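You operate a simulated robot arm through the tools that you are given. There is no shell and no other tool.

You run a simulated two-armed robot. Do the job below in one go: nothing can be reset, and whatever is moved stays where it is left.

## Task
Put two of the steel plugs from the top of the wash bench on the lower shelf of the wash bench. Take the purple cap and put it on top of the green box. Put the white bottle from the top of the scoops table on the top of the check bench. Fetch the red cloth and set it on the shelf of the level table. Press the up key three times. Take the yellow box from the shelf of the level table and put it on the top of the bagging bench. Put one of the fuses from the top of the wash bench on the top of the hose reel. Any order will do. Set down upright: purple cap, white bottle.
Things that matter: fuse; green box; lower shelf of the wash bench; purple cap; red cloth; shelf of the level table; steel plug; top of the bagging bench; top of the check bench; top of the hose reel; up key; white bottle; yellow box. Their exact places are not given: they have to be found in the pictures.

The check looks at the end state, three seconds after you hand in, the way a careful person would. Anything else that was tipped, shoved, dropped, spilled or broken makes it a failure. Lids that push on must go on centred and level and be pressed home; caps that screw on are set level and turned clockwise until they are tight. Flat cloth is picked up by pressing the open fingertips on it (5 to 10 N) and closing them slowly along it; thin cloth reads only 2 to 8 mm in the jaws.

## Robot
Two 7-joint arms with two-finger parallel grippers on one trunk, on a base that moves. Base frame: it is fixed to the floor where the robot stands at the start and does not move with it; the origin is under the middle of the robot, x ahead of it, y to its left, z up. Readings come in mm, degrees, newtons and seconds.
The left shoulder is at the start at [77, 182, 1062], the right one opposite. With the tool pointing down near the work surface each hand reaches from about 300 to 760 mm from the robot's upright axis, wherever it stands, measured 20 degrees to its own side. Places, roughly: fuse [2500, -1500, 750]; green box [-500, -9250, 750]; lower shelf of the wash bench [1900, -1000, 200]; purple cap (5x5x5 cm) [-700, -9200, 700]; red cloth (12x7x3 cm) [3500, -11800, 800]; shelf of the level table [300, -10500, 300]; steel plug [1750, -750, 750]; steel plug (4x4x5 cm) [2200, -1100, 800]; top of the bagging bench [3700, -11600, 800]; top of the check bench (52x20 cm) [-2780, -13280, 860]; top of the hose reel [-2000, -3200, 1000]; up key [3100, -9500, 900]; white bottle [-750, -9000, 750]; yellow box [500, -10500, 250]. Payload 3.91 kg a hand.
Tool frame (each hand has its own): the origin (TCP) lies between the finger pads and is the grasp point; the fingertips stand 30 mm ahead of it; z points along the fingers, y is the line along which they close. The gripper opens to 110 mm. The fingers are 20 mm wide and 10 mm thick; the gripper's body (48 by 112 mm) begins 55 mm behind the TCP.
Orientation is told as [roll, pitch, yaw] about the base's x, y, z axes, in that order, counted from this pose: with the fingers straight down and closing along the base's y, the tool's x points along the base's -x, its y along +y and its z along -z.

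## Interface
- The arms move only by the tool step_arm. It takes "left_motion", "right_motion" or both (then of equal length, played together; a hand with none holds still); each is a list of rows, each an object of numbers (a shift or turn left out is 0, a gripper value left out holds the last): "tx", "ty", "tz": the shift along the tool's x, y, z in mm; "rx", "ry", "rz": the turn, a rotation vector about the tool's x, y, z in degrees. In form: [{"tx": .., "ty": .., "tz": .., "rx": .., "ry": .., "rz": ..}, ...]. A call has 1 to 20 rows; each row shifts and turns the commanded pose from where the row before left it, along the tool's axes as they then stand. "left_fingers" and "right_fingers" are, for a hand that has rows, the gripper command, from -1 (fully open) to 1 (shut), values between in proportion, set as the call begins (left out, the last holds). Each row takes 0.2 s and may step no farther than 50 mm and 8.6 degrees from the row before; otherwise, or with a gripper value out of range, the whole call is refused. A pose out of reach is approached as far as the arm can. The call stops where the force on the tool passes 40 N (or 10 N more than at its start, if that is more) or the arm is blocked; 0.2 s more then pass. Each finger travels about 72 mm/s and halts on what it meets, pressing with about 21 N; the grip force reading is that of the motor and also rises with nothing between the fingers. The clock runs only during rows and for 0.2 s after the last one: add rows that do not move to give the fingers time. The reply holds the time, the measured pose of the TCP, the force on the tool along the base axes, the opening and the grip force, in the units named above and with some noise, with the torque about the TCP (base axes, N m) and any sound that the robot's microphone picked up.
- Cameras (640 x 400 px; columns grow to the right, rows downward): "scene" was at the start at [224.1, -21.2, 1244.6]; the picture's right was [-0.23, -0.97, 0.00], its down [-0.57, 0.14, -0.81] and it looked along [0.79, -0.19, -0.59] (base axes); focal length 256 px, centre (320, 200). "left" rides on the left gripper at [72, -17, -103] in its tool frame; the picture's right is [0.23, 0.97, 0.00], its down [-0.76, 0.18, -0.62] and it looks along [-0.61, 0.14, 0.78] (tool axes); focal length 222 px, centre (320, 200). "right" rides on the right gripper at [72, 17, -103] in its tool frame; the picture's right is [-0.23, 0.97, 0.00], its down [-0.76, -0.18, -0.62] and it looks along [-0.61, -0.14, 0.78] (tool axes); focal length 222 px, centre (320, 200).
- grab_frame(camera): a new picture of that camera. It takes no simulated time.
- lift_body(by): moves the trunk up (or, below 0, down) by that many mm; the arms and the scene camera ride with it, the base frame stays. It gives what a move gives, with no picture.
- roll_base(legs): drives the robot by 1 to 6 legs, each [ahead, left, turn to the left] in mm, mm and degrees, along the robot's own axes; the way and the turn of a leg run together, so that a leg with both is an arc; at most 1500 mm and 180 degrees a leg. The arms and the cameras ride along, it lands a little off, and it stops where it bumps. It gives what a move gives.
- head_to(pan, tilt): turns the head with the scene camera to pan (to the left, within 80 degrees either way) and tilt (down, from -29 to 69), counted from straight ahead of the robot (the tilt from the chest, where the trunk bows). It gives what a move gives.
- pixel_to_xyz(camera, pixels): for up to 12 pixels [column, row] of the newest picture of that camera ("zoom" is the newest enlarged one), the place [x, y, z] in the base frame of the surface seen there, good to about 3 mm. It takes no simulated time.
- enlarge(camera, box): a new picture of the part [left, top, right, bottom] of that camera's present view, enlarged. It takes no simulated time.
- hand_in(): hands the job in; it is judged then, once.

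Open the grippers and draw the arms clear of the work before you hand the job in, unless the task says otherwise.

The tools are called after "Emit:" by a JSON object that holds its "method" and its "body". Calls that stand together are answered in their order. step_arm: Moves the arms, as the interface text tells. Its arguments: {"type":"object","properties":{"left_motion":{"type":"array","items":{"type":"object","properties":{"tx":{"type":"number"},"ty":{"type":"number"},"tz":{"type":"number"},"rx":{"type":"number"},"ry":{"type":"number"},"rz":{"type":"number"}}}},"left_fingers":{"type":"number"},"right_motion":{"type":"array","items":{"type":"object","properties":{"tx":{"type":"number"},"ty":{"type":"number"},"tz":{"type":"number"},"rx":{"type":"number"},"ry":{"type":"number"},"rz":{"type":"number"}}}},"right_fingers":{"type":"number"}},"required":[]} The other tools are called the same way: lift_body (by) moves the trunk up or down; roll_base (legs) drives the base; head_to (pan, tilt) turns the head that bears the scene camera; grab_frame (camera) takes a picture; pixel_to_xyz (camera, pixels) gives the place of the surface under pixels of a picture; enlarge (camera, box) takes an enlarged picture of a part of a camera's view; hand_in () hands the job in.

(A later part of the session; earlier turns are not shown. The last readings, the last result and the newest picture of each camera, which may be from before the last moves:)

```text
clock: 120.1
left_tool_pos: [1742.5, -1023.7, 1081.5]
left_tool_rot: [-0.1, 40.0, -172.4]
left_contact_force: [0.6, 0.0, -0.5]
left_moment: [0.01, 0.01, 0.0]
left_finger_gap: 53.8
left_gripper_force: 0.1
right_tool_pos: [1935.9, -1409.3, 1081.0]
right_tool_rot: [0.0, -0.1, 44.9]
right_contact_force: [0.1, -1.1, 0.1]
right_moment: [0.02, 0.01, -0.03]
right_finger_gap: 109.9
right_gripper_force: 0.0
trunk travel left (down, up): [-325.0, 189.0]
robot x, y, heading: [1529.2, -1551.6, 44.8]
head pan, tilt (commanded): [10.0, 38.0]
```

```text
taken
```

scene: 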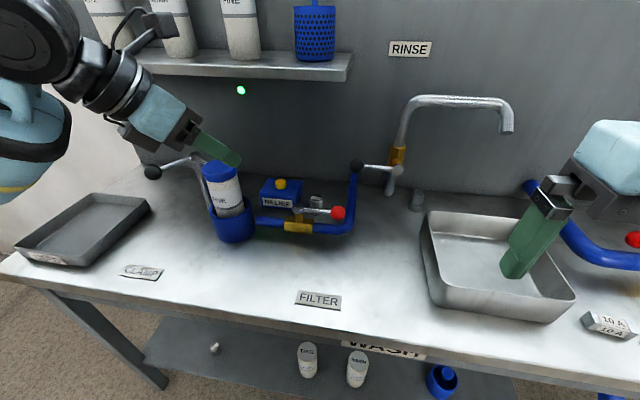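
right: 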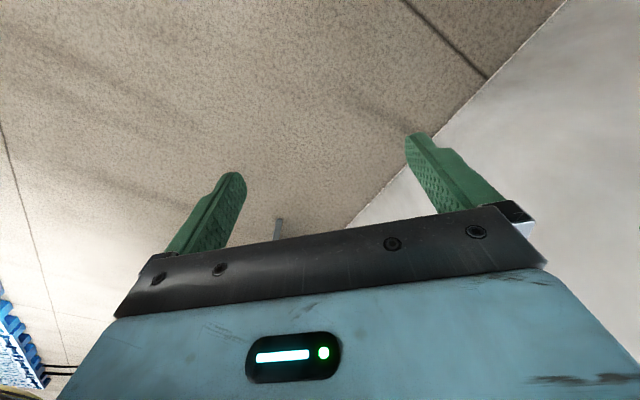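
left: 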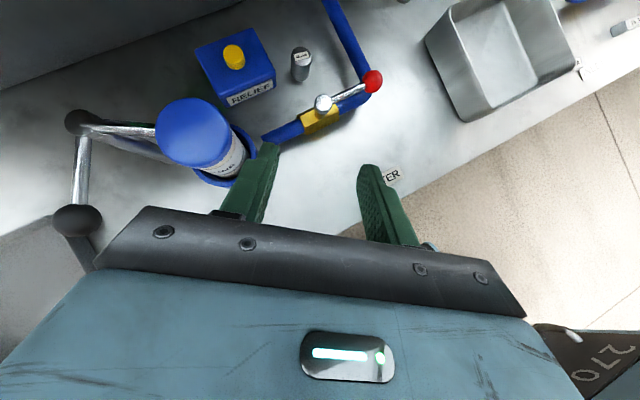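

The flipped left camera now shows the 45 mm plug at (301,55), RELIEF at (235,60) and the valve stem at (322,103). I measure the plug from this camera as well.

Emit:
{"method": "pixel_to_xyz", "body": {"camera": "left", "pixels": [[301, 52], [293, 52], [309, 52], [301, 75], [322, 102], [325, 95], [345, 93], [373, 80], [272, 80], [265, 40]]}}

Emit:
{"method": "enlarge", "body": {"camera": "left", "box": [230, 30, 390, 130]}}

```text
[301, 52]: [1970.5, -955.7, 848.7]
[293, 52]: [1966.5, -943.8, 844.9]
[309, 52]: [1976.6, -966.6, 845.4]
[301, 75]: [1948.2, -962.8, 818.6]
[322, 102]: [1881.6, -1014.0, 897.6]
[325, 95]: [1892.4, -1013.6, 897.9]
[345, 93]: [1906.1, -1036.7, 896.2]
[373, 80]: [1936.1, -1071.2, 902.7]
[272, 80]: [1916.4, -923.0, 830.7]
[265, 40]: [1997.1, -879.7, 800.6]
```

```text
4.00 times, centred on (310, 80) of left
```

zoom: 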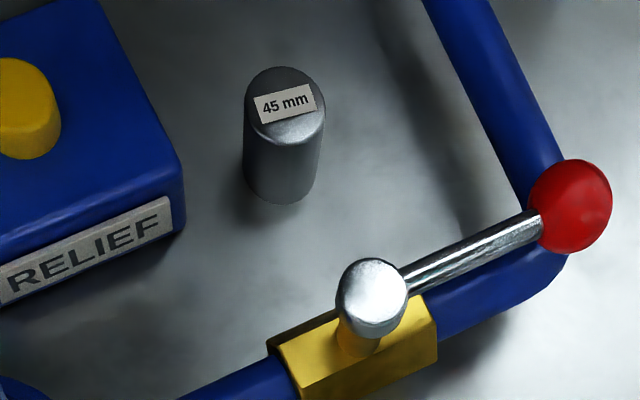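

The canister crowds the 45 mm plug's approach line, while my numbers show that the hex-headed plug can be reached with this flipped hand at a slight left heading. I check the camera housing's extent on the hand from the scene picture first.

Emit:
{"method": "enlarge", "body": {"camera": "scene", "box": [80, 0, 260, 180]}}

Emit:
{"method": "pixel_to_xyz", "body": {"camera": "scene", "pixels": [[170, 18], [180, 28], [165, 35], [150, 40], [133, 48], [135, 12], [160, 20], [120, 70], [140, 90], [160, 90], [195, 120], [115, 125]]}}

```text
2.22 times, centred on (170, 90) of scene
```

zoom: 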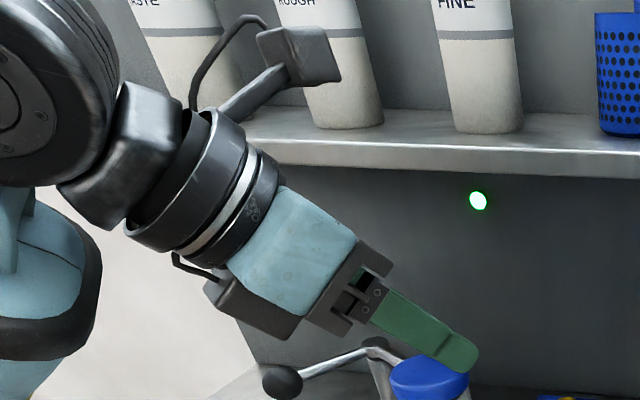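

```text
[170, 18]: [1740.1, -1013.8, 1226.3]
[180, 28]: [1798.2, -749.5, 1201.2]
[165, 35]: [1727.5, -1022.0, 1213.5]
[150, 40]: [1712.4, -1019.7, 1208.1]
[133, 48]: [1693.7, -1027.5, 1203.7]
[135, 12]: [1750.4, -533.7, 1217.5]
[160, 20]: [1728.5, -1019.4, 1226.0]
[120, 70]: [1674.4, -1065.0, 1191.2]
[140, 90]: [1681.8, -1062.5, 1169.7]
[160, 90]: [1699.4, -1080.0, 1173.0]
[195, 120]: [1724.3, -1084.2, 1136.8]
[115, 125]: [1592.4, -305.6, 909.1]
```

The camera reaches to about 97 mm off the axis and the ring is slim. I back off, go right, and swing the hand's heading to 60 degrees (15 left of straight ahead).

Emit:
{"method": "roll_base", "body": {"legs": [[-200, 0, 0], [0, -340, 0]]}}

Emit:
{"method": "step_arm", "body": {"left_motion": [{"rx": 4.8, "rz": -5.72}, {"rx": 4.8, "rz": -5.72}, {"rx": 4.8, "rz": -5.72}, {"rx": 4.8, "rz": -5.72}, {"rx": 4.8, "rz": -5.72}, {"rx": 4.8, "rz": -5.72}, {"rx": 4.8, "rz": -5.72}, {"ry": -1}]}}

Emit:
{"method": "grab_frame", "body": {"camera": "scene"}}

```text
clock: 124.8
left_tool_pos: [1838.8, -1401.6, 1082.2]
left_tool_rot: [0.0, 40.1, -172.3]
left_contact_force: [0.2, 0.7, -0.4]
left_moment: [-0.02, -0.03, 0.02]
left_finger_gap: 54.0
left_gripper_force: 0.1
right_tool_pos: [2031.8, -1788.2, 1080.9]
right_tool_rot: [0.0, -0.1, 45.0]
right_contact_force: [0.3, -0.3, 0.0]
right_moment: [-0.02, 0.02, 0.0]
right_finger_gap: 109.9
right_gripper_force: 0.0
trunk travel left (down, up): [-325.0, 189.0]
robot x, y, heading: [1626.6, -1934.9, 44.9]
head pan, tilt (commanded): [10.0, 38.0]
```

```text
clock: 126.6
left_tool_pos: [1838.9, -1402.1, 1082.2]
left_tool_rot: [-0.1, 38.9, -119.9]
left_contact_force: [0.4, 0.3, 0.5]
left_moment: [-0.02, 0.0, 0.0]
left_finger_gap: 53.9
left_gripper_force: 0.0
right_tool_pos: [2032.2, -1788.2, 1080.8]
right_tool_rot: [-0.1, -0.1, 44.9]
right_contact_force: [0.3, -0.1, -0.8]
right_moment: [-0.02, 0.01, -0.03]
right_finger_gap: 110.1
right_gripper_force: 0.2
trunk travel left (down, up): [-325.0, 189.0]
robot x, y, heading: [1626.3, -1935.8, 45.2]
head pan, tilt (commanded): [10.0, 38.0]
```

```text
taken
```

scene: 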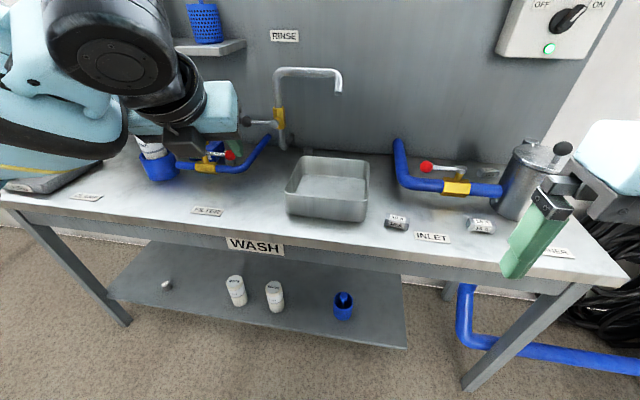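

The hand is set (rot [0,39,-120]). I drive 200 mm ahead and look through the left camera for the hex plug.

Emit:
{"method": "roll_base", "body": {"legs": [[200, 0, 0]]}}

Emit:
{"method": "grab_frame", "body": {"camera": "left"}}

Emit:
{"method": "grab_frame", "body": {"camera": "scene"}}

```text
clock: 128.2
left_tool_pos: [1978.7, -1259.9, 1082.0]
left_tool_rot: [0.0, 39.0, -119.8]
left_contact_force: [-0.6, 0.4, -0.2]
left_moment: [-0.01, 0.0, 0.05]
left_finger_gap: 54.0
left_gripper_force: 0.1
right_tool_pos: [2174.8, -1646.0, 1080.9]
right_tool_rot: [0.0, 0.0, 45.1]
right_contact_force: [0.6, -0.2, -0.3]
right_moment: [-0.02, 0.01, 0.0]
right_finger_gap: 110.1
right_gripper_force: 0.1
trunk travel left (down, up): [-325.0, 189.0]
robot x, y, heading: [1764.7, -1792.4, 45.2]
head pan, tilt (commanded): [10.0, 38.0]
```

```text
taken
```

left: 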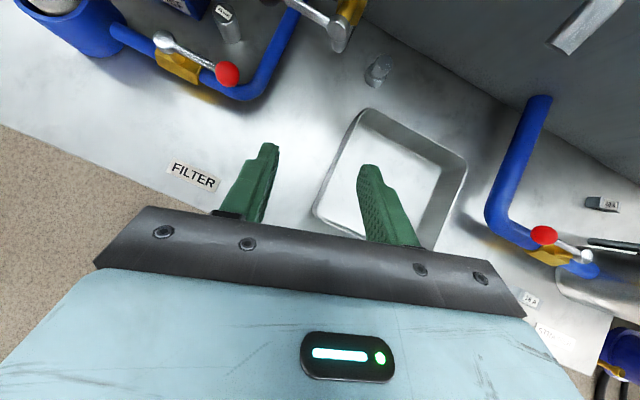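

```text
taken
```

scene: 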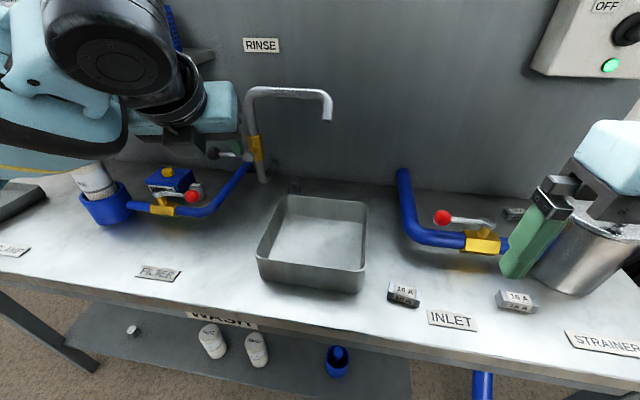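

The left camera shows the hex plug at (378,70), the sink's corner (370,112), the spout at (588,25) and the faucet at (338,30). I enlarge and measure all of them.

Emit:
{"method": "enlarge", "body": {"camera": "left", "box": [300, 0, 460, 130]}}

Emit:
{"method": "pixel_to_xyz", "body": {"camera": "zoom", "pixels": [[310, 260], [285, 260], [335, 265], [310, 240], [320, 290], [290, 330], [345, 320], [280, 420], [330, 435], [420, 480], [160, 130], [180, 60]]}}

Emit:
{"method": "pixel_to_xyz", "body": {"camera": "left", "pixels": [[378, 65], [370, 112], [410, 130], [450, 155], [345, 150], [590, 20], [565, 45], [610, 5], [338, 35], [335, 20], [318, 15]]}}

```text
3.08 times, centred on (380, 65) of left
```

zoom: 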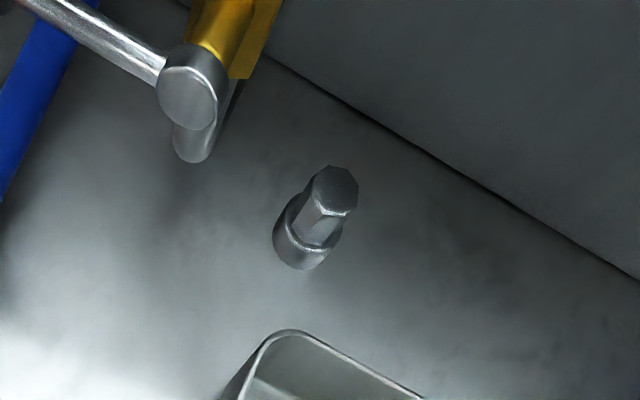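

```text
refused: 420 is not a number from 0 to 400
```

```text
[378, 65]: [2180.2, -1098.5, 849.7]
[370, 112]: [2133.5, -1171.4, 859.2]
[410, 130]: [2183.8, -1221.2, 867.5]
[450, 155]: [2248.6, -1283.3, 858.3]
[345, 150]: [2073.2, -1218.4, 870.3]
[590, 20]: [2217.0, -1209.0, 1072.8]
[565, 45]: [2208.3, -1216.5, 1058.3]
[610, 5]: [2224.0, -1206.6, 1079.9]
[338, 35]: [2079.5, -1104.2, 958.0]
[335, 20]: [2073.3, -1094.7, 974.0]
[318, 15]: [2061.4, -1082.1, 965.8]
```

I query the hex plug's head and base in the enlarged picture.

Emit:
{"method": "pixel_to_xyz", "body": {"camera": "zoom", "pixels": [[335, 190], [318, 180], [355, 185], [335, 170], [330, 210], [300, 250], [305, 266], [276, 240], [290, 335], [340, 350], [200, 95], [215, 60]]}}

```text
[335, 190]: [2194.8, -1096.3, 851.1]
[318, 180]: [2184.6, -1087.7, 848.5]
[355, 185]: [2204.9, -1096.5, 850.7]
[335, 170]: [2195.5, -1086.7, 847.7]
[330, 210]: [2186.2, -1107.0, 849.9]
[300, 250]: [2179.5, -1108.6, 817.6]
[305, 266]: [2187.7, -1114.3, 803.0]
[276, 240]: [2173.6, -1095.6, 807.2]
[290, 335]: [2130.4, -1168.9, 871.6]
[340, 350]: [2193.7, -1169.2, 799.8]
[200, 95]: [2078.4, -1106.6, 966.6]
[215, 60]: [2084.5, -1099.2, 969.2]
```

The hex plug's axis is at about (2193,-1095), its head between z 820 and 850, and the sink's back rim is 94 mm in front of it. I tilt to 42 degrees and shift right onto the approach line.

Emit:
{"method": "step_arm", "body": {"left_motion": [{"ry": 3}, {"ty": 35}, {"ty": 35}, {"ty": 34.2}, {"tx": 26.5}, {}]}}

Emit:
{"method": "grab_frame", "body": {"camera": "scene"}}

Emit:
{"method": "grab_frame", "body": {"camera": "left"}}

```text
clock: 129.6
left_tool_pos: [2078.7, -1295.5, 1099.7]
left_tool_rot: [0.1, 42.1, -119.9]
left_contact_force: [0.3, 0.7, -0.3]
left_moment: [0.02, 0.04, 0.02]
left_finger_gap: 53.9
left_gripper_force: 0.1
right_tool_pos: [2174.4, -1645.2, 1079.5]
right_tool_rot: [0.0, -0.2, 45.1]
right_contact_force: [-1.3, -0.8, -0.6]
right_moment: [0.03, -0.01, 0.02]
right_finger_gap: 109.8
right_gripper_force: 0.0
trunk travel left (down, up): [-325.0, 189.0]
robot x, y, heading: [1769.2, -1792.1, 45.1]
head pan, tilt (commanded): [10.0, 38.0]
```

```text
taken
```

scene: 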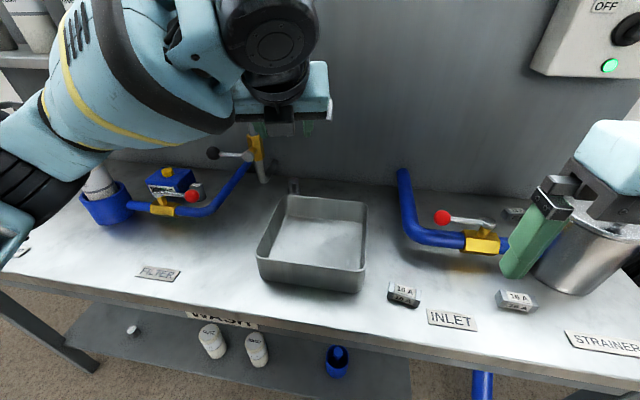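

```text
taken
```

left: 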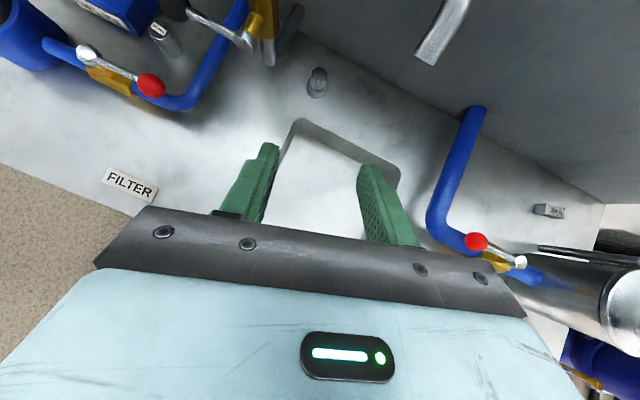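

The plug is now straight ahead along the tool axis (left camera (317,80)). I advance 150 mm and check the clearances.

Emit:
{"method": "step_arm", "body": {"left_motion": [{"tz": 40}, {"tz": 40}, {"tz": 40}, {"tz": 30}, {}]}}

Emit:
{"method": "grab_frame", "body": {"camera": "left"}}

Emit:
{"method": "grab_frame", "body": {"camera": "scene"}}

```text
clock: 130.8
left_tool_pos: [2127.8, -1208.9, 989.4]
left_tool_rot: [0.0, 42.0, -120.1]
left_contact_force: [-0.6, -0.1, 0.3]
left_moment: [-0.02, 0.0, 0.01]
left_finger_gap: 53.8
left_gripper_force: 0.1
right_tool_pos: [2174.0, -1646.3, 1080.0]
right_tool_rot: [0.1, -0.1, 45.1]
right_contact_force: [0.7, 0.6, -0.5]
right_moment: [-0.01, -0.02, 0.01]
right_finger_gap: 109.9
right_gripper_force: 0.0
trunk travel left (down, up): [-325.0, 189.0]
robot x, y, heading: [1768.2, -1792.5, 45.0]
head pan, tilt (commanded): [10.0, 38.0]
```

```text
taken
```

left: 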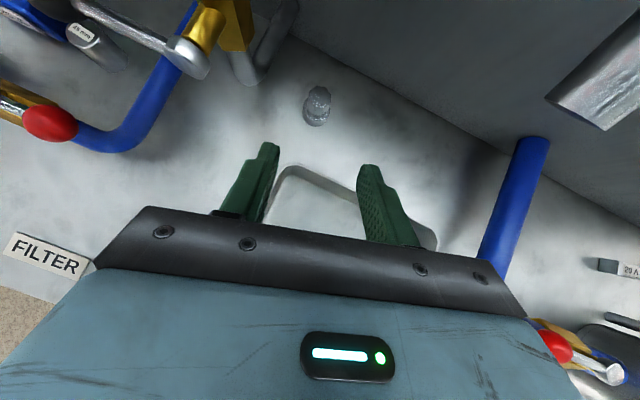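

```text
taken
```

scene: 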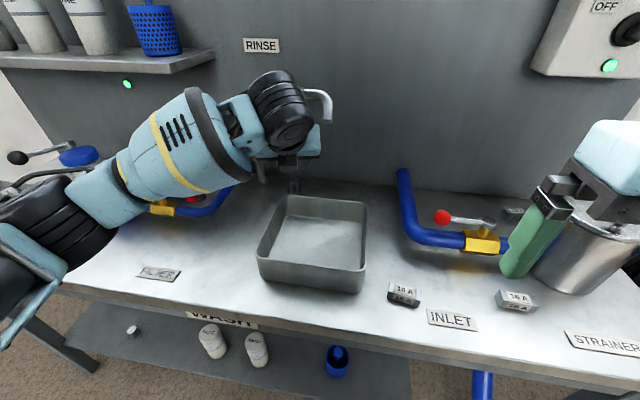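

The plug stays centred (317,105) and nothing is touched. I go on another 100 mm, watching the force readings.

Emit:
{"method": "step_arm", "body": {"left_motion": [{"tz": 25}, {"tz": 25}, {"tz": 25}, {"tz": 25}, {}]}}

Emit:
{"method": "grab_frame", "body": {"camera": "left"}}

Emit:
{"method": "enlarge", "body": {"camera": "scene", "box": [180, 50, 400, 260]}}

```text
clock: 132.0
left_tool_pos: [2162.0, -1151.3, 914.9]
left_tool_rot: [0.0, 41.9, -120.0]
left_contact_force: [0.6, 0.5, 0.9]
left_moment: [0.02, -0.03, -0.02]
left_finger_gap: 54.0
left_gripper_force: 0.2
right_tool_pos: [2173.4, -1645.7, 1080.2]
right_tool_rot: [0.0, -0.2, 45.1]
right_contact_force: [-0.5, -0.2, 0.2]
right_moment: [0.02, 0.02, -0.01]
right_finger_gap: 110.1
right_gripper_force: 0.1
trunk travel left (down, up): [-325.0, 189.0]
robot x, y, heading: [1767.4, -1790.9, 45.0]
head pan, tilt (commanded): [10.0, 38.0]
```

```text
taken
```

left: 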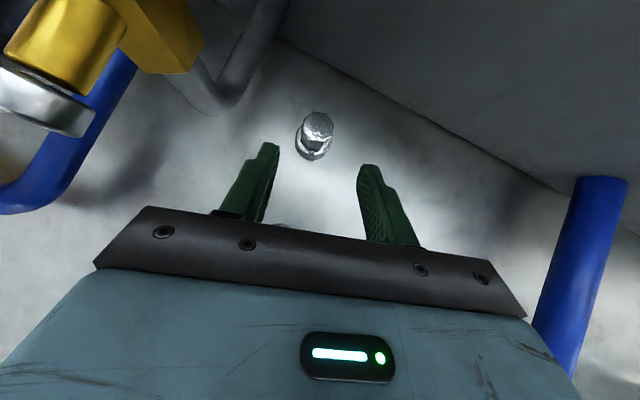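

```text
1.90 times, centred on (290, 155) of scene
```

zoom: 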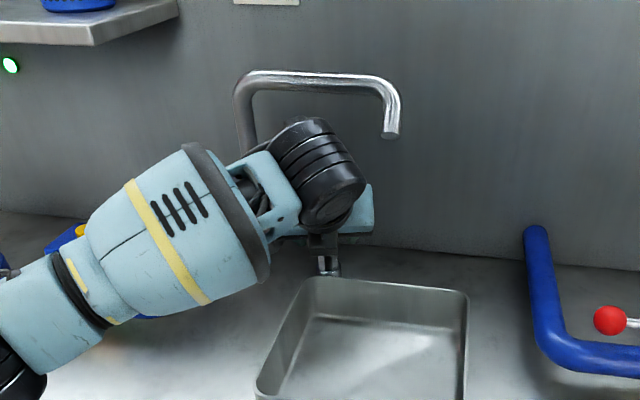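

All clear: the spout is behind the wrist, and the plug at (317,132) is centred between the fingers. I advance the last 77 mm slowly.

Emit:
{"method": "step_arm", "body": {"left_motion": [{"tz": 20}, {"tz": 20}, {"tz": 15}, {"tz": 10}, {"tz": 7}, {"tz": 4}, {}]}}

Emit:
{"method": "grab_frame", "body": {"camera": "left"}}

Emit:
{"method": "enlarge", "body": {"camera": "scene", "box": [220, 80, 360, 220]}}

```text
clock: 133.6
left_tool_pos: [2187.2, -1105.6, 858.9]
left_tool_rot: [0.0, 42.0, -120.0]
left_contact_force: [-0.6, 0.1, -0.2]
left_moment: [0.01, -0.01, -0.03]
left_finger_gap: 53.8
left_gripper_force: 0.1
right_tool_pos: [2172.6, -1646.4, 1081.0]
right_tool_rot: [-0.1, -0.1, 45.2]
right_contact_force: [-0.2, 0.0, 0.8]
right_moment: [-0.02, -0.01, -0.02]
right_finger_gap: 109.9
right_gripper_force: 0.1
trunk travel left (down, up): [-325.0, 189.0]
robot x, y, heading: [1767.2, -1794.0, 45.0]
head pan, tilt (commanded): [10.0, 38.0]
```

```text
taken
```

left: 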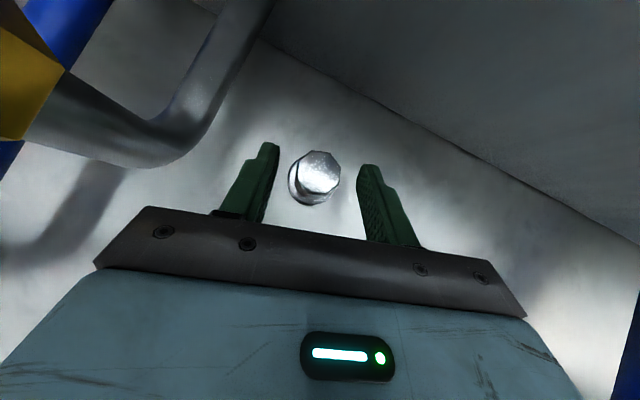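

```text
2.86 times, centred on (290, 150) of scene
```

zoom: 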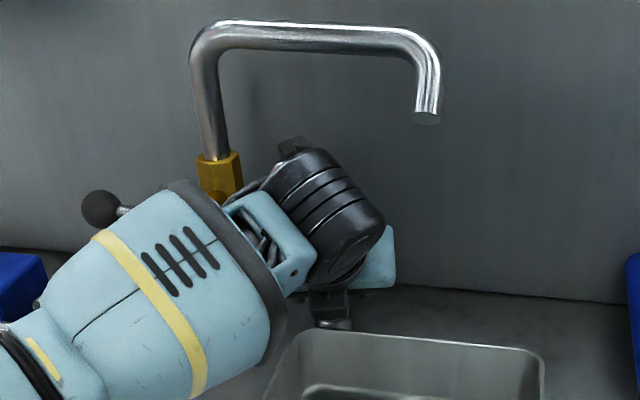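

The plug's head (318,172) is between the fingertips. I close the left fingers on it.

Emit:
{"method": "step_arm", "body": {"left_motion": [{}, {}, {}, {}], "left_fingers": 1}}

Emit:
{"method": "grab_frame", "body": {"camera": "left"}}

```text
clock: 134.6
left_tool_pos: [2187.2, -1106.8, 859.7]
left_tool_rot: [0.0, 42.0, -119.8]
left_contact_force: [0.0, 0.4, 0.4]
left_moment: [0.01, 0.04, 0.0]
left_finger_gap: 27.4
left_gripper_force: 20.6
right_tool_pos: [2173.2, -1645.4, 1080.7]
right_tool_rot: [0.0, -0.1, 45.1]
right_contact_force: [0.2, 0.1, 0.2]
right_moment: [0.01, -0.01, 0.01]
right_finger_gap: 110.2
right_gripper_force: 0.0
trunk travel left (down, up): [-325.0, 189.0]
robot x, y, heading: [1766.1, -1791.2, 45.2]
head pan, tilt (commanded): [10.0, 38.0]
```

```text
taken
```

left: 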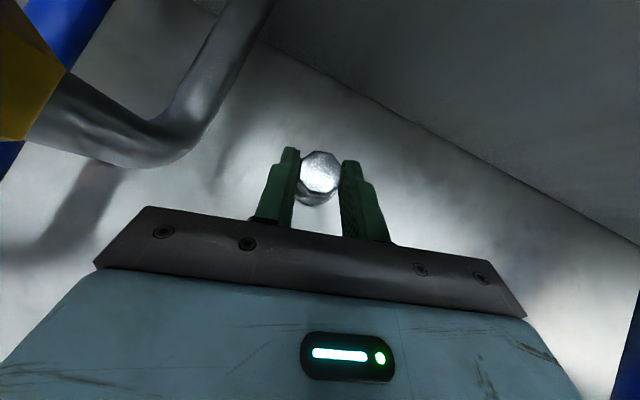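

The head is held at 27 mm with 20.6 N. I retreat straight back along the approach line.

Emit:
{"method": "step_arm", "body": {"left_motion": [{"tz": -10}, {"tz": -25}, {"tz": -30}, {"tz": -30}, {"tz": -30}, {}]}}

Emit:
{"method": "grab_frame", "body": {"camera": "left"}}

```text
clock: 136.0
left_tool_pos: [2144.3, -1178.5, 950.7]
left_tool_rot: [-0.1, 42.0, -119.9]
left_contact_force: [0.1, -0.1, -1.0]
left_moment: [-0.03, 0.01, 0.01]
left_finger_gap: 27.2
left_gripper_force: 21.1
right_tool_pos: [2174.3, -1645.7, 1081.4]
right_tool_rot: [0.0, -0.1, 45.0]
right_contact_force: [-1.2, 0.0, -0.2]
right_moment: [-0.02, 0.02, -0.02]
right_finger_gap: 109.8
right_gripper_force: 0.0
trunk travel left (down, up): [-325.0, 189.0]
robot x, y, heading: [1768.3, -1793.4, 45.1]
head pan, tilt (commanded): [10.0, 38.0]
```

```text
taken
```

left: 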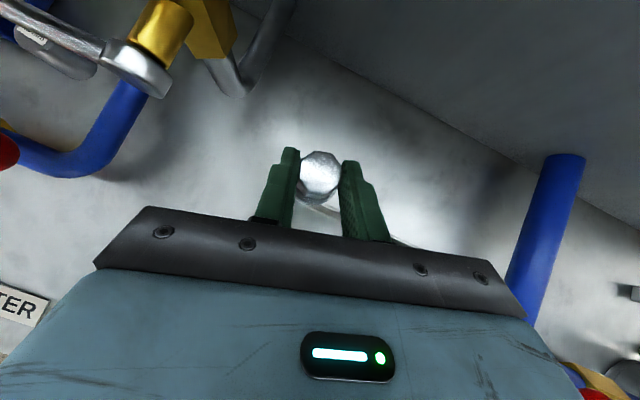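

The plug came up with the hand. I keep retreating another 190 mm.

Emit:
{"method": "step_arm", "body": {"left_motion": [{"tz": -38}, {"tz": -38}, {"tz": -38}, {"tz": -38}, {"tz": -38}, {}]}}

Emit:
{"method": "grab_frame", "body": {"camera": "scene"}}

```text
clock: 137.4
left_tool_pos: [2084.5, -1290.7, 1090.7]
left_tool_rot: [0.0, 41.8, -119.9]
left_contact_force: [0.4, 0.9, -1.4]
left_moment: [0.01, -0.02, -0.01]
left_finger_gap: 27.2
left_gripper_force: 21.4
right_tool_pos: [2173.6, -1645.8, 1080.0]
right_tool_rot: [-0.1, 0.0, 45.1]
right_contact_force: [-0.2, 0.4, 0.0]
right_moment: [0.01, -0.02, 0.0]
right_finger_gap: 110.0
right_gripper_force: 0.1
trunk travel left (down, up): [-325.0, 189.0]
robot x, y, heading: [1765.9, -1791.3, 45.1]
head pan, tilt (commanded): [10.0, 38.0]
```

```text
taken
```

scene: 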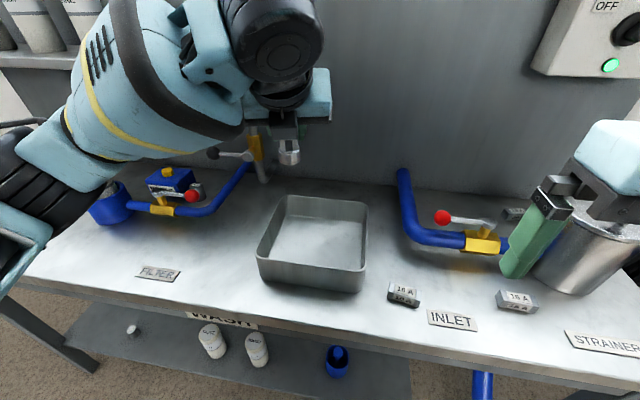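

I back away, go left along the bench and lower the trunk, to set the plug on the free stretch of the lower shelf.

Emit:
{"method": "roll_base", "body": {"legs": [[-330, 0, 0], [0, 505, 0]]}}

Emit:
{"method": "lift_body", "body": {"by": -322}}

Emit:
{"method": "step_arm", "body": {"left_motion": [{"tx": -30.1, "tz": 33.4}, {"tx": -30.1, "tz": 33.4}, {"tx": -30.1, "tz": 33.4}, {"tx": -30.1, "tz": 33.4}, {"tx": -30.1, "tz": 33.4}, {"tx": -30.1, "tz": 33.4}, {"tx": -30.1, "tz": 33.4}, {"tx": -30.1, "tz": 33.4}, {"tx": -30.1, "tz": 33.4}, {"tx": -30.1, "tz": 33.4}, {}]}}

Emit:
{"method": "grab_frame", "body": {"camera": "scene"}}

Emit:
{"method": "grab_frame", "body": {"camera": "left"}}

```text
clock: 144.2
left_tool_pos: [1479.1, -1168.7, 1090.6]
left_tool_rot: [-0.1, 42.0, -119.4]
left_contact_force: [-0.4, 0.2, -1.9]
left_moment: [0.01, -0.01, 0.01]
left_finger_gap: 27.1
left_gripper_force: 21.5
right_tool_pos: [1571.5, -1522.3, 1082.0]
right_tool_rot: [0.0, 0.0, 45.5]
right_contact_force: [0.6, -0.6, 0.1]
right_moment: [-0.01, 0.0, 0.01]
right_finger_gap: 110.1
right_gripper_force: 0.1
trunk travel left (down, up): [-325.0, 189.0]
robot x, y, heading: [1166.4, -1671.0, 45.6]
head pan, tilt (commanded): [10.0, 38.0]
```

```text
clock: 147.4
left_tool_pos: [1479.8, -1169.6, 768.2]
left_tool_rot: [0.0, 42.0, -119.5]
left_contact_force: [-0.1, -0.3, -0.3]
left_moment: [0.01, 0.02, -0.02]
left_finger_gap: 27.1
left_gripper_force: 20.6
right_tool_pos: [1571.5, -1523.0, 758.9]
right_tool_rot: [0.0, -0.2, 45.6]
right_contact_force: [0.0, -0.5, 0.3]
right_moment: [-0.05, 0.01, 0.0]
right_finger_gap: 109.9
right_gripper_force: 0.1
trunk travel left (down, up): [-3.0, 511.0]
robot x, y, heading: [1163.9, -1670.1, 45.4]
head pan, tilt (commanded): [10.0, 38.0]
```

```text
clock: 149.8
left_tool_pos: [1478.2, -1171.4, 318.6]
left_tool_rot: [0.0, 42.0, -119.5]
left_contact_force: [-0.2, -0.8, -1.6]
left_moment: [-0.03, 0.0, -0.02]
left_finger_gap: 27.2
left_gripper_force: 21.3
right_tool_pos: [1571.0, -1522.2, 758.2]
right_tool_rot: [0.0, -0.1, 45.5]
right_contact_force: [-0.1, 0.8, -0.3]
right_moment: [-0.01, 0.05, -0.01]
right_finger_gap: 109.8
right_gripper_force: 0.0
trunk travel left (down, up): [-3.0, 511.0]
robot x, y, heading: [1167.0, -1670.3, 45.4]
head pan, tilt (commanded): [10.0, 38.0]
```

```text
taken
```

scene: 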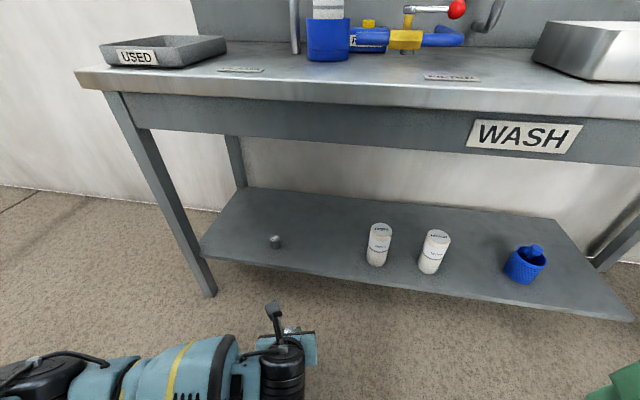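

```text
taken
```

left: 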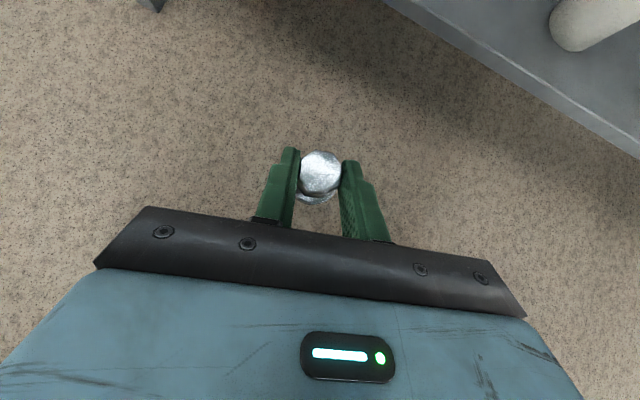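

The hand is at shelf height with the free stretch ahead (v≈1873, between the first plug at (275,241) and the bottle at (378,245)). I drive 310 mm forward.

Emit:
{"method": "roll_base", "body": {"legs": [[310, 0, 0]]}}

Emit:
{"method": "grab_frame", "body": {"camera": "left"}}

Emit:
{"method": "grab_frame", "body": {"camera": "scene"}}

```text
clock: 151.9
left_tool_pos: [1692.9, -957.7, 320.7]
left_tool_rot: [0.3, 42.2, -119.9]
left_contact_force: [0.1, -0.3, -0.9]
left_moment: [0.0, 0.02, -0.03]
left_finger_gap: 27.6
left_gripper_force: 21.1
right_tool_pos: [1780.5, -1313.2, 760.9]
right_tool_rot: [0.0, -0.4, 44.6]
right_contact_force: [-1.1, 0.2, -0.6]
right_moment: [-0.01, 0.0, -0.02]
right_finger_gap: 110.0
right_gripper_force: 0.0
trunk travel left (down, up): [-3.0, 511.0]
robot x, y, heading: [1377.2, -1456.6, 45.0]
head pan, tilt (commanded): [10.0, 38.0]
stopped in leg 1: the robot was blocked; the commanded pose is now the measured one
```

```text
taken
```

left: 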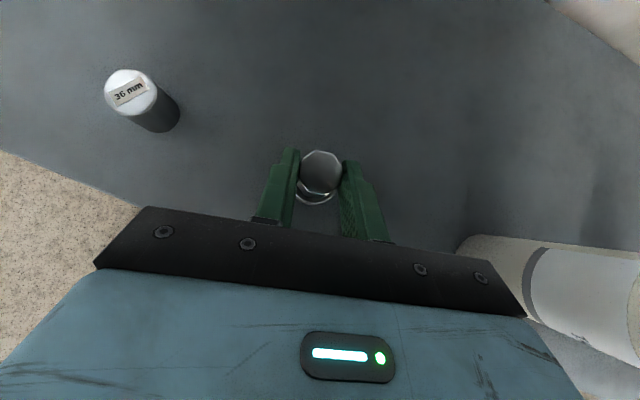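

```text
taken
```

scene: 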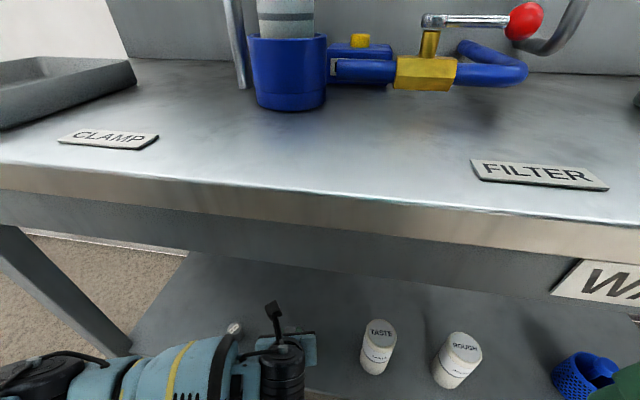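

The base stopped at about 300 mm, probably the forearm meeting the left leg; the plug is already over the shelf. I back off 15 mm to release any contact.

Emit:
{"method": "roll_base", "body": {"legs": [[-15, 0, 0]]}}

Emit:
{"method": "step_arm", "body": {"left_motion": [{"tx": -6.7, "tz": 7.4}, {"tx": -4, "tz": 4.5}, {"tx": -2, "tz": 2.2}, {"tx": -1.3, "tz": 1.5}, {}]}}

```text
clock: 152.7
left_tool_pos: [1683.7, -966.8, 319.7]
left_tool_rot: [0.1, 42.0, -120.1]
left_contact_force: [-0.2, 0.8, -1.9]
left_moment: [0.02, 0.01, -0.02]
left_finger_gap: 27.1
left_gripper_force: 20.5
right_tool_pos: [1774.1, -1322.1, 758.4]
right_tool_rot: [0.0, 0.1, 44.8]
right_contact_force: [0.1, 0.0, -0.4]
right_moment: [0.01, -0.01, 0.01]
right_finger_gap: 110.1
right_gripper_force: 0.0
trunk travel left (down, up): [-3.0, 511.0]
robot x, y, heading: [1366.5, -1463.3, 45.5]
head pan, tilt (commanded): [10.0, 38.0]
```

```text
clock: 153.9
left_tool_pos: [1685.0, -967.3, 297.8]
left_tool_rot: [0.2, 41.9, -120.1]
left_contact_force: [-1.3, -0.1, 2.3]
left_moment: [0.04, -0.01, 0.0]
left_finger_gap: 27.3
left_gripper_force: 21.1
right_tool_pos: [1773.6, -1320.4, 758.4]
right_tool_rot: [-0.1, 0.1, 44.7]
right_contact_force: [-0.4, 0.1, 0.5]
right_moment: [0.0, -0.02, -0.03]
right_finger_gap: 110.1
right_gripper_force: 0.1
trunk travel left (down, up): [-3.0, 511.0]
robot x, y, heading: [1367.2, -1463.6, 45.1]
head pan, tilt (commanded): [10.0, 38.0]
```

The force turned to +2.3 N, a light touch on the shelf. I settle it one more millimetre and open the fingers.

Emit:
{"method": "step_arm", "body": {"left_motion": [{"tx": -0.6, "tz": 0.7}, {}]}}

Emit:
{"method": "step_arm", "body": {"left_motion": [{}, {}, {}], "left_fingers": 0.0}}

Emit:
{"method": "step_arm", "body": {"left_motion": [{"tz": -15}, {"tz": -30}, {"tz": -40}, {"tz": -40}, {}]}}

Emit:
{"method": "grab_frame", "body": {"camera": "left"}}

Emit:
{"method": "grab_frame", "body": {"camera": "scene"}}

```text
clock: 154.5
left_tool_pos: [1684.8, -967.5, 299.0]
left_tool_rot: [0.3, 42.1, -119.9]
left_contact_force: [-2.3, -2.8, 10.9]
left_moment: [-0.05, 0.13, 0.01]
left_finger_gap: 27.2
left_gripper_force: 21.2
right_tool_pos: [1774.9, -1321.1, 758.3]
right_tool_rot: [0.0, 0.1, 44.7]
right_contact_force: [-0.5, -1.3, -0.1]
right_moment: [0.02, -0.01, -0.02]
right_finger_gap: 110.3
right_gripper_force: 0.1
trunk travel left (down, up): [-3.0, 511.0]
robot x, y, heading: [1365.3, -1462.6, 44.9]
head pan, tilt (commanded): [10.0, 38.0]
```

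```text
clock: 155.3
left_tool_pos: [1684.3, -967.0, 297.6]
left_tool_rot: [0.0, 42.0, -120.0]
left_contact_force: [0.4, -0.1, 0.1]
left_moment: [0.02, 0.05, 0.0]
left_finger_gap: 55.1
left_gripper_force: 0.0
right_tool_pos: [1774.9, -1320.5, 757.4]
right_tool_rot: [-0.1, 0.1, 44.6]
right_contact_force: [0.0, 1.0, 0.6]
right_moment: [0.01, -0.01, 0.04]
right_finger_gap: 109.9
right_gripper_force: 0.0
trunk travel left (down, up): [-3.0, 511.0]
robot x, y, heading: [1367.6, -1459.9, 45.0]
head pan, tilt (commanded): [10.0, 38.0]
```

```text
clock: 156.5
left_tool_pos: [1641.0, -1040.4, 388.8]
left_tool_rot: [0.0, 42.0, -120.0]
left_contact_force: [0.1, -0.6, -0.5]
left_moment: [0.02, 0.0, 0.04]
left_finger_gap: 54.9
left_gripper_force: 0.1
right_tool_pos: [1775.4, -1321.2, 757.2]
right_tool_rot: [0.0, 0.1, 44.6]
right_contact_force: [-0.4, -0.4, -0.4]
right_moment: [0.01, 0.01, 0.0]
right_finger_gap: 110.0
right_gripper_force: 0.1
trunk travel left (down, up): [-3.0, 511.0]
robot x, y, heading: [1365.1, -1462.0, 45.0]
head pan, tilt (commanded): [10.0, 38.0]
```

```text
taken
```

left: 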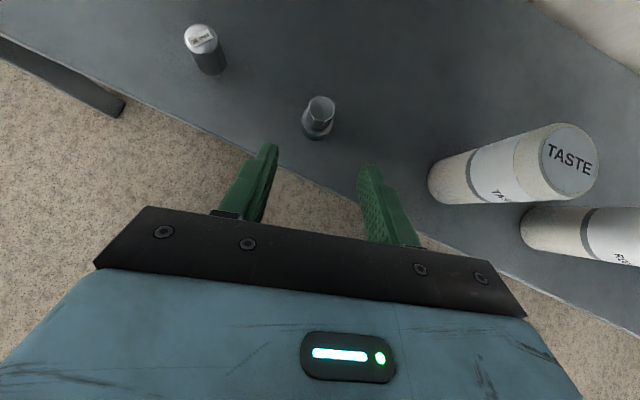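

```text
taken
```

scene: 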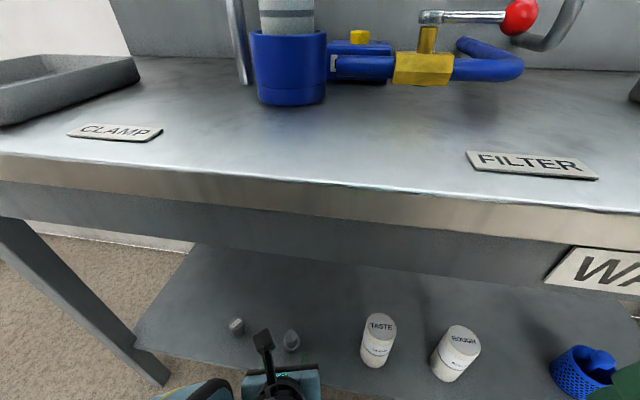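

Both plugs stand upright on the lower shelf. I back off, raise the left hand and the trunk, and turn to the fuses with the right hand.

Emit:
{"method": "roll_base", "body": {"legs": [[-300, 0, 0]]}}

Emit:
{"method": "step_arm", "body": {"left_motion": [{"tx": 30.1, "tz": -33.4}, {"tx": 30.1, "tz": -33.4}, {"tx": 30.1, "tz": -33.4}, {"tx": 30.1, "tz": -33.4}, {"tx": 30.1, "tz": -33.4}, {"tx": 30.1, "tz": -33.4}, {"tx": 30.1, "tz": -33.4}, {"tx": 30.1, "tz": -33.4}, {}]}}

Emit:
{"method": "lift_body", "body": {"by": 322}}

Emit:
{"method": "roll_base", "body": {"legs": [[0, -420, 0]]}}

Emit:
{"method": "head_to", "body": {"pan": -5, "tilt": 35}}

Emit:
{"method": "grab_frame", "body": {"camera": "scene"}}

```text
clock: 158.6
left_tool_pos: [1430.3, -1253.2, 388.5]
left_tool_rot: [0.0, 42.0, -119.9]
left_contact_force: [-0.5, -0.4, 0.3]
left_moment: [-0.01, 0.02, -0.02]
left_finger_gap: 55.0
left_gripper_force: 0.0
right_tool_pos: [1563.3, -1533.3, 756.8]
right_tool_rot: [0.0, 0.1, 44.7]
right_contact_force: [-0.3, -0.4, -1.0]
right_moment: [0.02, 0.0, -0.01]
right_finger_gap: 110.0
right_gripper_force: 0.0
trunk travel left (down, up): [-3.0, 511.0]
robot x, y, heading: [1150.1, -1681.9, 45.0]
head pan, tilt (commanded): [10.0, 38.0]
```

```text
clock: 159.7
left_tool_pos: [1394.9, -1204.8, 549.3]
left_tool_rot: [-18.9, 44.2, -130.3]
left_contact_force: [-1.0, 0.3, -0.2]
left_moment: [-0.02, 0.02, 0.0]
left_finger_gap: 54.9
left_gripper_force: 0.0
left hand out of reach, approached as far as the arm can: row 5
right_tool_pos: [1562.2, -1532.8, 757.3]
right_tool_rot: [0.0, 0.2, 44.8]
right_contact_force: [0.1, -0.3, -0.2]
right_moment: [-0.02, 0.0, -0.01]
right_finger_gap: 110.0
right_gripper_force: 0.1
trunk travel left (down, up): [-3.0, 511.0]
robot x, y, heading: [1155.5, -1678.1, 45.3]
head pan, tilt (commanded): [10.0, 38.0]
stopped in row 5 (left hand): the arm was blocked; the commanded pose is now the measured one
```

```text
clock: 162.8
left_tool_pos: [1395.3, -1205.3, 872.5]
left_tool_rot: [-18.9, 44.3, -130.3]
left_contact_force: [0.0, -0.2, 0.1]
left_moment: [0.02, 0.01, -0.01]
left_finger_gap: 55.3
left_gripper_force: 0.0
right_tool_pos: [1562.9, -1533.3, 1079.9]
right_tool_rot: [-0.1, 0.2, 44.7]
right_contact_force: [-0.2, 0.6, 0.9]
right_moment: [0.0, -0.02, 0.01]
right_finger_gap: 110.1
right_gripper_force: 0.0
trunk travel left (down, up): [-325.0, 189.0]
robot x, y, heading: [1156.2, -1677.4, 45.0]
head pan, tilt (commanded): [10.0, 38.0]
```

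```text
clock: 167.1
left_tool_pos: [1691.9, -1501.1, 870.3]
left_tool_rot: [-18.9, 44.3, -130.4]
left_contact_force: [0.0, -0.4, 0.4]
left_moment: [-0.01, 0.0, -0.01]
left_finger_gap: 55.0
left_gripper_force: 0.1
right_tool_pos: [1859.7, -1829.5, 1080.6]
right_tool_rot: [0.1, 0.1, 44.7]
right_contact_force: [-0.6, 1.1, -0.5]
right_moment: [-0.01, 0.03, 0.04]
right_finger_gap: 110.1
right_gripper_force: 0.0
trunk travel left (down, up): [-325.0, 189.0]
robot x, y, heading: [1452.5, -1972.2, 45.1]
head pan, tilt (commanded): [10.0, 38.0]
```

```text
clock: 167.8
left_tool_pos: [1690.0, -1501.8, 872.2]
left_tool_rot: [-18.9, 44.3, -130.4]
left_contact_force: [0.2, 0.5, 0.4]
left_moment: [0.02, 0.03, -0.01]
left_finger_gap: 55.1
left_gripper_force: 0.1
right_tool_pos: [1859.0, -1828.7, 1080.2]
right_tool_rot: [-0.1, 0.1, 44.6]
right_contact_force: [-0.6, 0.4, -1.0]
right_moment: [0.01, 0.02, 0.0]
right_finger_gap: 110.3
right_gripper_force: 0.0
trunk travel left (down, up): [-325.0, 189.0]
robot x, y, heading: [1452.5, -1972.3, 44.9]
head pan, tilt (commanded): [-5.0, 35.0]
```

```text
taken
```

scene: 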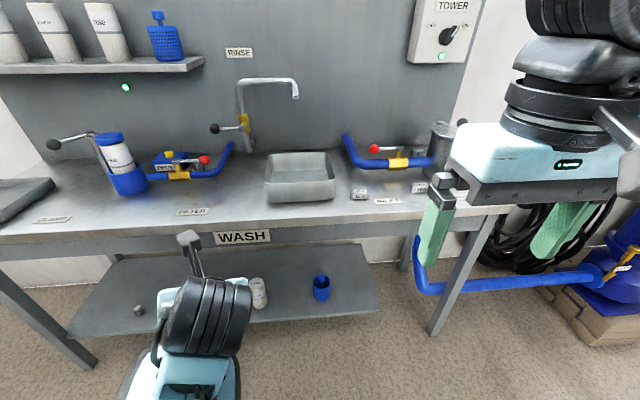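

The left hand ended in an odd pose near its limit. I bring it back to straight down first, then lift it.

Emit:
{"method": "step_arm", "body": {"left_motion": [{"rx": -2.5, "ry": -7.5}, {"rx": -2.5, "ry": -7.5}, {"rx": -2.5, "ry": -7.5}, {"rx": -2.5, "ry": -7.5}, {"rx": -2.5, "ry": -7.5}, {"rx": -2.5, "ry": -7.5}, {"tz": -40}, {"tz": -40}, {"tz": -40}, {"tz": -40}]}}

```text
clock: 170.0
left_tool_pos: [1805.7, -1402.0, 854.1]
left_tool_rot: [-0.9, -0.3, -121.5]
left_contact_force: [-0.2, 0.0, -0.3]
left_moment: [0.01, 0.0, 0.02]
left_finger_gap: 54.9
left_gripper_force: 0.0
left hand out of reach, approached as far as the arm can: row 2, 3, 4, 5, 6, 7, 8, 9, 10
right_tool_pos: [1859.6, -1829.5, 1080.2]
right_tool_rot: [0.0, 0.0, 44.7]
right_contact_force: [-0.4, -0.1, -0.1]
right_moment: [-0.03, -0.01, -0.01]
right_finger_gap: 109.9
right_gripper_force: 0.1
trunk travel left (down, up): [-325.0, 189.0]
robot x, y, heading: [1454.9, -1969.5, 45.1]
head pan, tilt (commanded): [-5.0, 35.0]
```

The hand is vertical but lags its commanded place. I look at how the left arm stands.

Emit:
{"method": "head_to", "body": {"pan": 15, "tilt": 45}}

Emit:
{"method": "grab_frame", "body": {"camera": "scene"}}

```text
clock: 170.9
left_tool_pos: [1806.1, -1402.2, 858.8]
left_tool_rot: [-0.7, 0.0, -121.3]
left_contact_force: [1.7, 0.3, -0.5]
left_moment: [0.02, -0.01, 0.02]
left_finger_gap: 54.9
left_gripper_force: 0.0
right_tool_pos: [1859.4, -1828.4, 1078.8]
right_tool_rot: [0.1, 0.0, 44.6]
right_contact_force: [-0.1, -0.2, -0.6]
right_moment: [0.02, -0.02, -0.03]
right_finger_gap: 110.0
right_gripper_force: 0.0
trunk travel left (down, up): [-325.0, 189.0]
robot x, y, heading: [1450.9, -1970.8, 45.2]
head pan, tilt (commanded): [15.0, 45.0]
```

```text
taken
```

scene: 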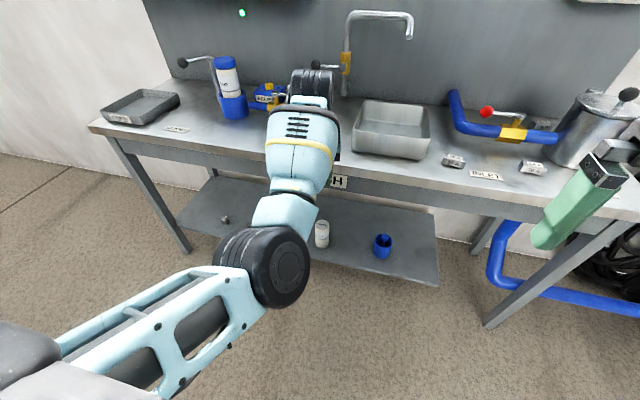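

The arm is stretched forward low in front of the bench. I command the hand further forward, where the flipped pose is reachable.

Emit:
{"method": "step_arm", "body": {"left_motion": [{"tx": 39, "ty": 9.3}, {"tx": 39, "ty": 9.3}, {"tx": 39, "ty": 9.3}, {}, {}]}}

```text
clock: 172.1
left_tool_pos: [1856.9, -1375.1, 864.6]
left_tool_rot: [0.2, 0.0, -122.6]
left_contact_force: [0.0, -0.2, 0.5]
left_moment: [0.02, -0.02, -0.01]
left_finger_gap: 54.9
left_gripper_force: 0.1
left hand out of reach, approached as far as the arm can: row 2, 3
right_tool_pos: [1859.3, -1829.6, 1080.6]
right_tool_rot: [0.1, 0.0, 44.7]
right_contact_force: [0.1, -1.1, 0.6]
right_moment: [0.01, 0.03, -0.01]
right_finger_gap: 110.0
right_gripper_force: 0.1
trunk travel left (down, up): [-325.0, 189.0]
robot x, y, heading: [1449.9, -1972.7, 44.8]
head pan, tilt (commanded): [15.0, 45.0]
```

I now unwind the flip by turning back about the tool axis.

Emit:
{"method": "step_arm", "body": {"left_motion": [{"rz": -8.4}, {"rz": -8.4}, {"rz": -8.4}, {"rz": -8.4}, {"rz": -8.4}, {"rz": -8.4}, {"rz": -8.4}, {"rz": -8.4}, {"rz": -8.4}, {"rz": -8.4}, {"rz": -8.4}, {"rz": -8.4}]}}

```text
clock: 174.7
left_tool_pos: [1854.3, -1374.8, 863.2]
left_tool_rot: [0.0, 0.0, -21.7]
left_contact_force: [0.9, -0.5, 0.0]
left_moment: [-0.03, 0.0, 0.03]
left_finger_gap: 55.1
left_gripper_force: 0.2
right_tool_pos: [1860.1, -1828.0, 1079.5]
right_tool_rot: [-0.1, 0.1, 44.7]
right_contact_force: [0.7, 0.3, -0.6]
right_moment: [-0.03, -0.01, 0.03]
right_finger_gap: 109.8
right_gripper_force: 0.0
trunk travel left (down, up): [-325.0, 189.0]
robot x, y, heading: [1447.2, -1972.6, 45.0]
head pan, tilt (commanded): [15.0, 45.0]
```

The turn-back works and reach is fine again. I finish unwinding and lift the left hand up.

Emit:
{"method": "step_arm", "body": {"left_motion": [{"rz": -8.4}, {"rz": -8.4}, {"rz": -8.4}, {"rz": -8.4}, {"rz": -8.4}, {"rz": -8.4}, {"rz": -8.4}, {"rz": -8.4}, {"tz": -45}, {"tz": -45}, {"tz": -45}, {"tz": -45}, {"ty": 40}, {}], "left_fingers": -1}}

Emit:
{"method": "grab_frame", "body": {"camera": "scene"}}

```text
clock: 177.7
left_tool_pos: [1809.0, -1358.6, 1042.5]
left_tool_rot: [-0.2, 0.1, 45.3]
left_contact_force: [-0.1, 0.5, 0.6]
left_moment: [0.01, -0.03, 0.0]
left_finger_gap: 110.0
left_gripper_force: 0.1
left hand out of reach, approached as far as the arm can: row 10, 11, 12
right_tool_pos: [1859.5, -1828.5, 1079.1]
right_tool_rot: [0.0, 0.2, 44.7]
right_contact_force: [0.3, 0.6, -0.4]
right_moment: [0.0, 0.01, 0.01]
right_finger_gap: 110.1
right_gripper_force: 0.0
trunk travel left (down, up): [-325.0, 189.0]
robot x, y, heading: [1455.2, -1972.1, 45.0]
head pan, tilt (commanded): [15.0, 45.0]
```

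```text
taken
```

scene: 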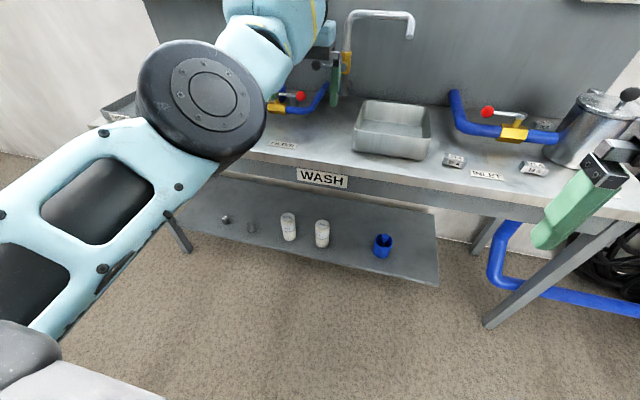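

The left hand is upright again at 1042 mm but far forward. I draw it back toward the robot before driving nearer for the fuse.

Emit:
{"method": "step_arm", "body": {"left_motion": [{"tx": 40}, {"tx": 40}, {"tx": 40}, {"tx": 30, "tz": -10}, {"ty": 30}, {}]}}

Emit:
{"method": "roll_base", "body": {"legs": [[290, 0, 0]]}}

Emit:
{"method": "head_to", "body": {"pan": -20, "tilt": 42}}

Emit:
{"method": "grab_frame", "body": {"camera": "scene"}}

Emit:
{"method": "grab_frame", "body": {"camera": "right"}}

```text
clock: 179.1
left_tool_pos: [1788.7, -1338.5, 1040.2]
left_tool_rot: [-0.1, 0.1, 45.4]
left_contact_force: [1.2, 0.2, 0.3]
left_moment: [-0.01, -0.02, 0.01]
left_finger_gap: 109.9
left_gripper_force: 0.1
left hand out of reach, approached as far as the arm can: row 1, 2, 3, 4
right_tool_pos: [1859.6, -1829.2, 1079.7]
right_tool_rot: [0.1, 0.2, 44.8]
right_contact_force: [0.3, 1.0, 0.0]
right_moment: [0.06, -0.02, 0.01]
right_finger_gap: 110.0
right_gripper_force: 0.0
trunk travel left (down, up): [-325.0, 189.0]
robot x, y, heading: [1451.7, -1971.2, 44.9]
head pan, tilt (commanded): [15.0, 45.0]
```

```text
clock: 181.1
left_tool_pos: [1985.6, -1133.4, 1041.3]
left_tool_rot: [-0.1, 0.1, 45.6]
left_contact_force: [-0.2, -0.5, 0.2]
left_moment: [-0.04, 0.04, -0.01]
left_finger_gap: 110.1
left_gripper_force: 0.1
right_tool_pos: [2061.1, -1623.5, 1079.2]
right_tool_rot: [0.0, 0.0, 45.1]
right_contact_force: [0.4, 0.2, -1.2]
right_moment: [-0.01, 0.01, -0.02]
right_finger_gap: 109.8
right_gripper_force: 0.1
trunk travel left (down, up): [-325.0, 189.0]
robot x, y, heading: [1655.2, -1770.2, 45.3]
head pan, tilt (commanded): [15.0, 45.0]
```

```text
clock: 182.1
left_tool_pos: [1986.5, -1133.5, 1041.4]
left_tool_rot: [0.0, 0.1, 45.6]
left_contact_force: [0.2, 0.0, -0.1]
left_moment: [0.01, 0.03, -0.01]
left_finger_gap: 110.0
left_gripper_force: 0.0
right_tool_pos: [2059.7, -1623.3, 1079.3]
right_tool_rot: [0.0, 0.0, 45.2]
right_contact_force: [0.1, 0.4, -0.2]
right_moment: [-0.02, 0.0, 0.03]
right_finger_gap: 109.9
right_gripper_force: 0.0
trunk travel left (down, up): [-325.0, 189.0]
robot x, y, heading: [1652.2, -1767.5, 45.2]
head pan, tilt (commanded): [-20.0, 42.0]
```

```text
taken
```

scene: 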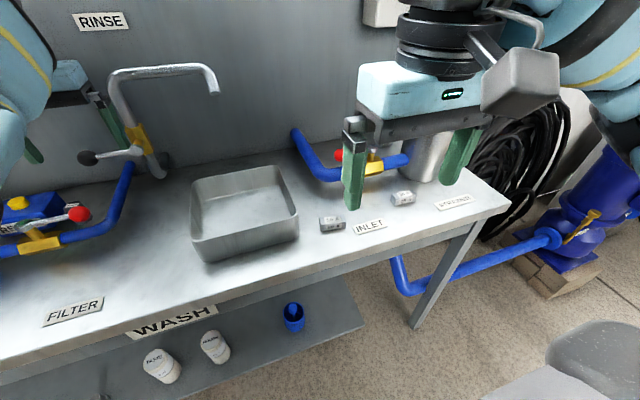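

```text
taken
```

right: 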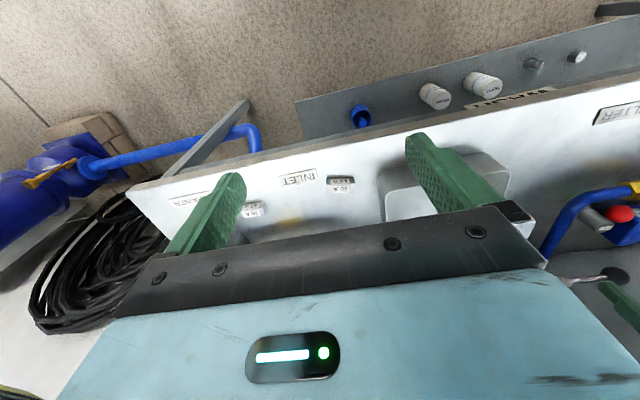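

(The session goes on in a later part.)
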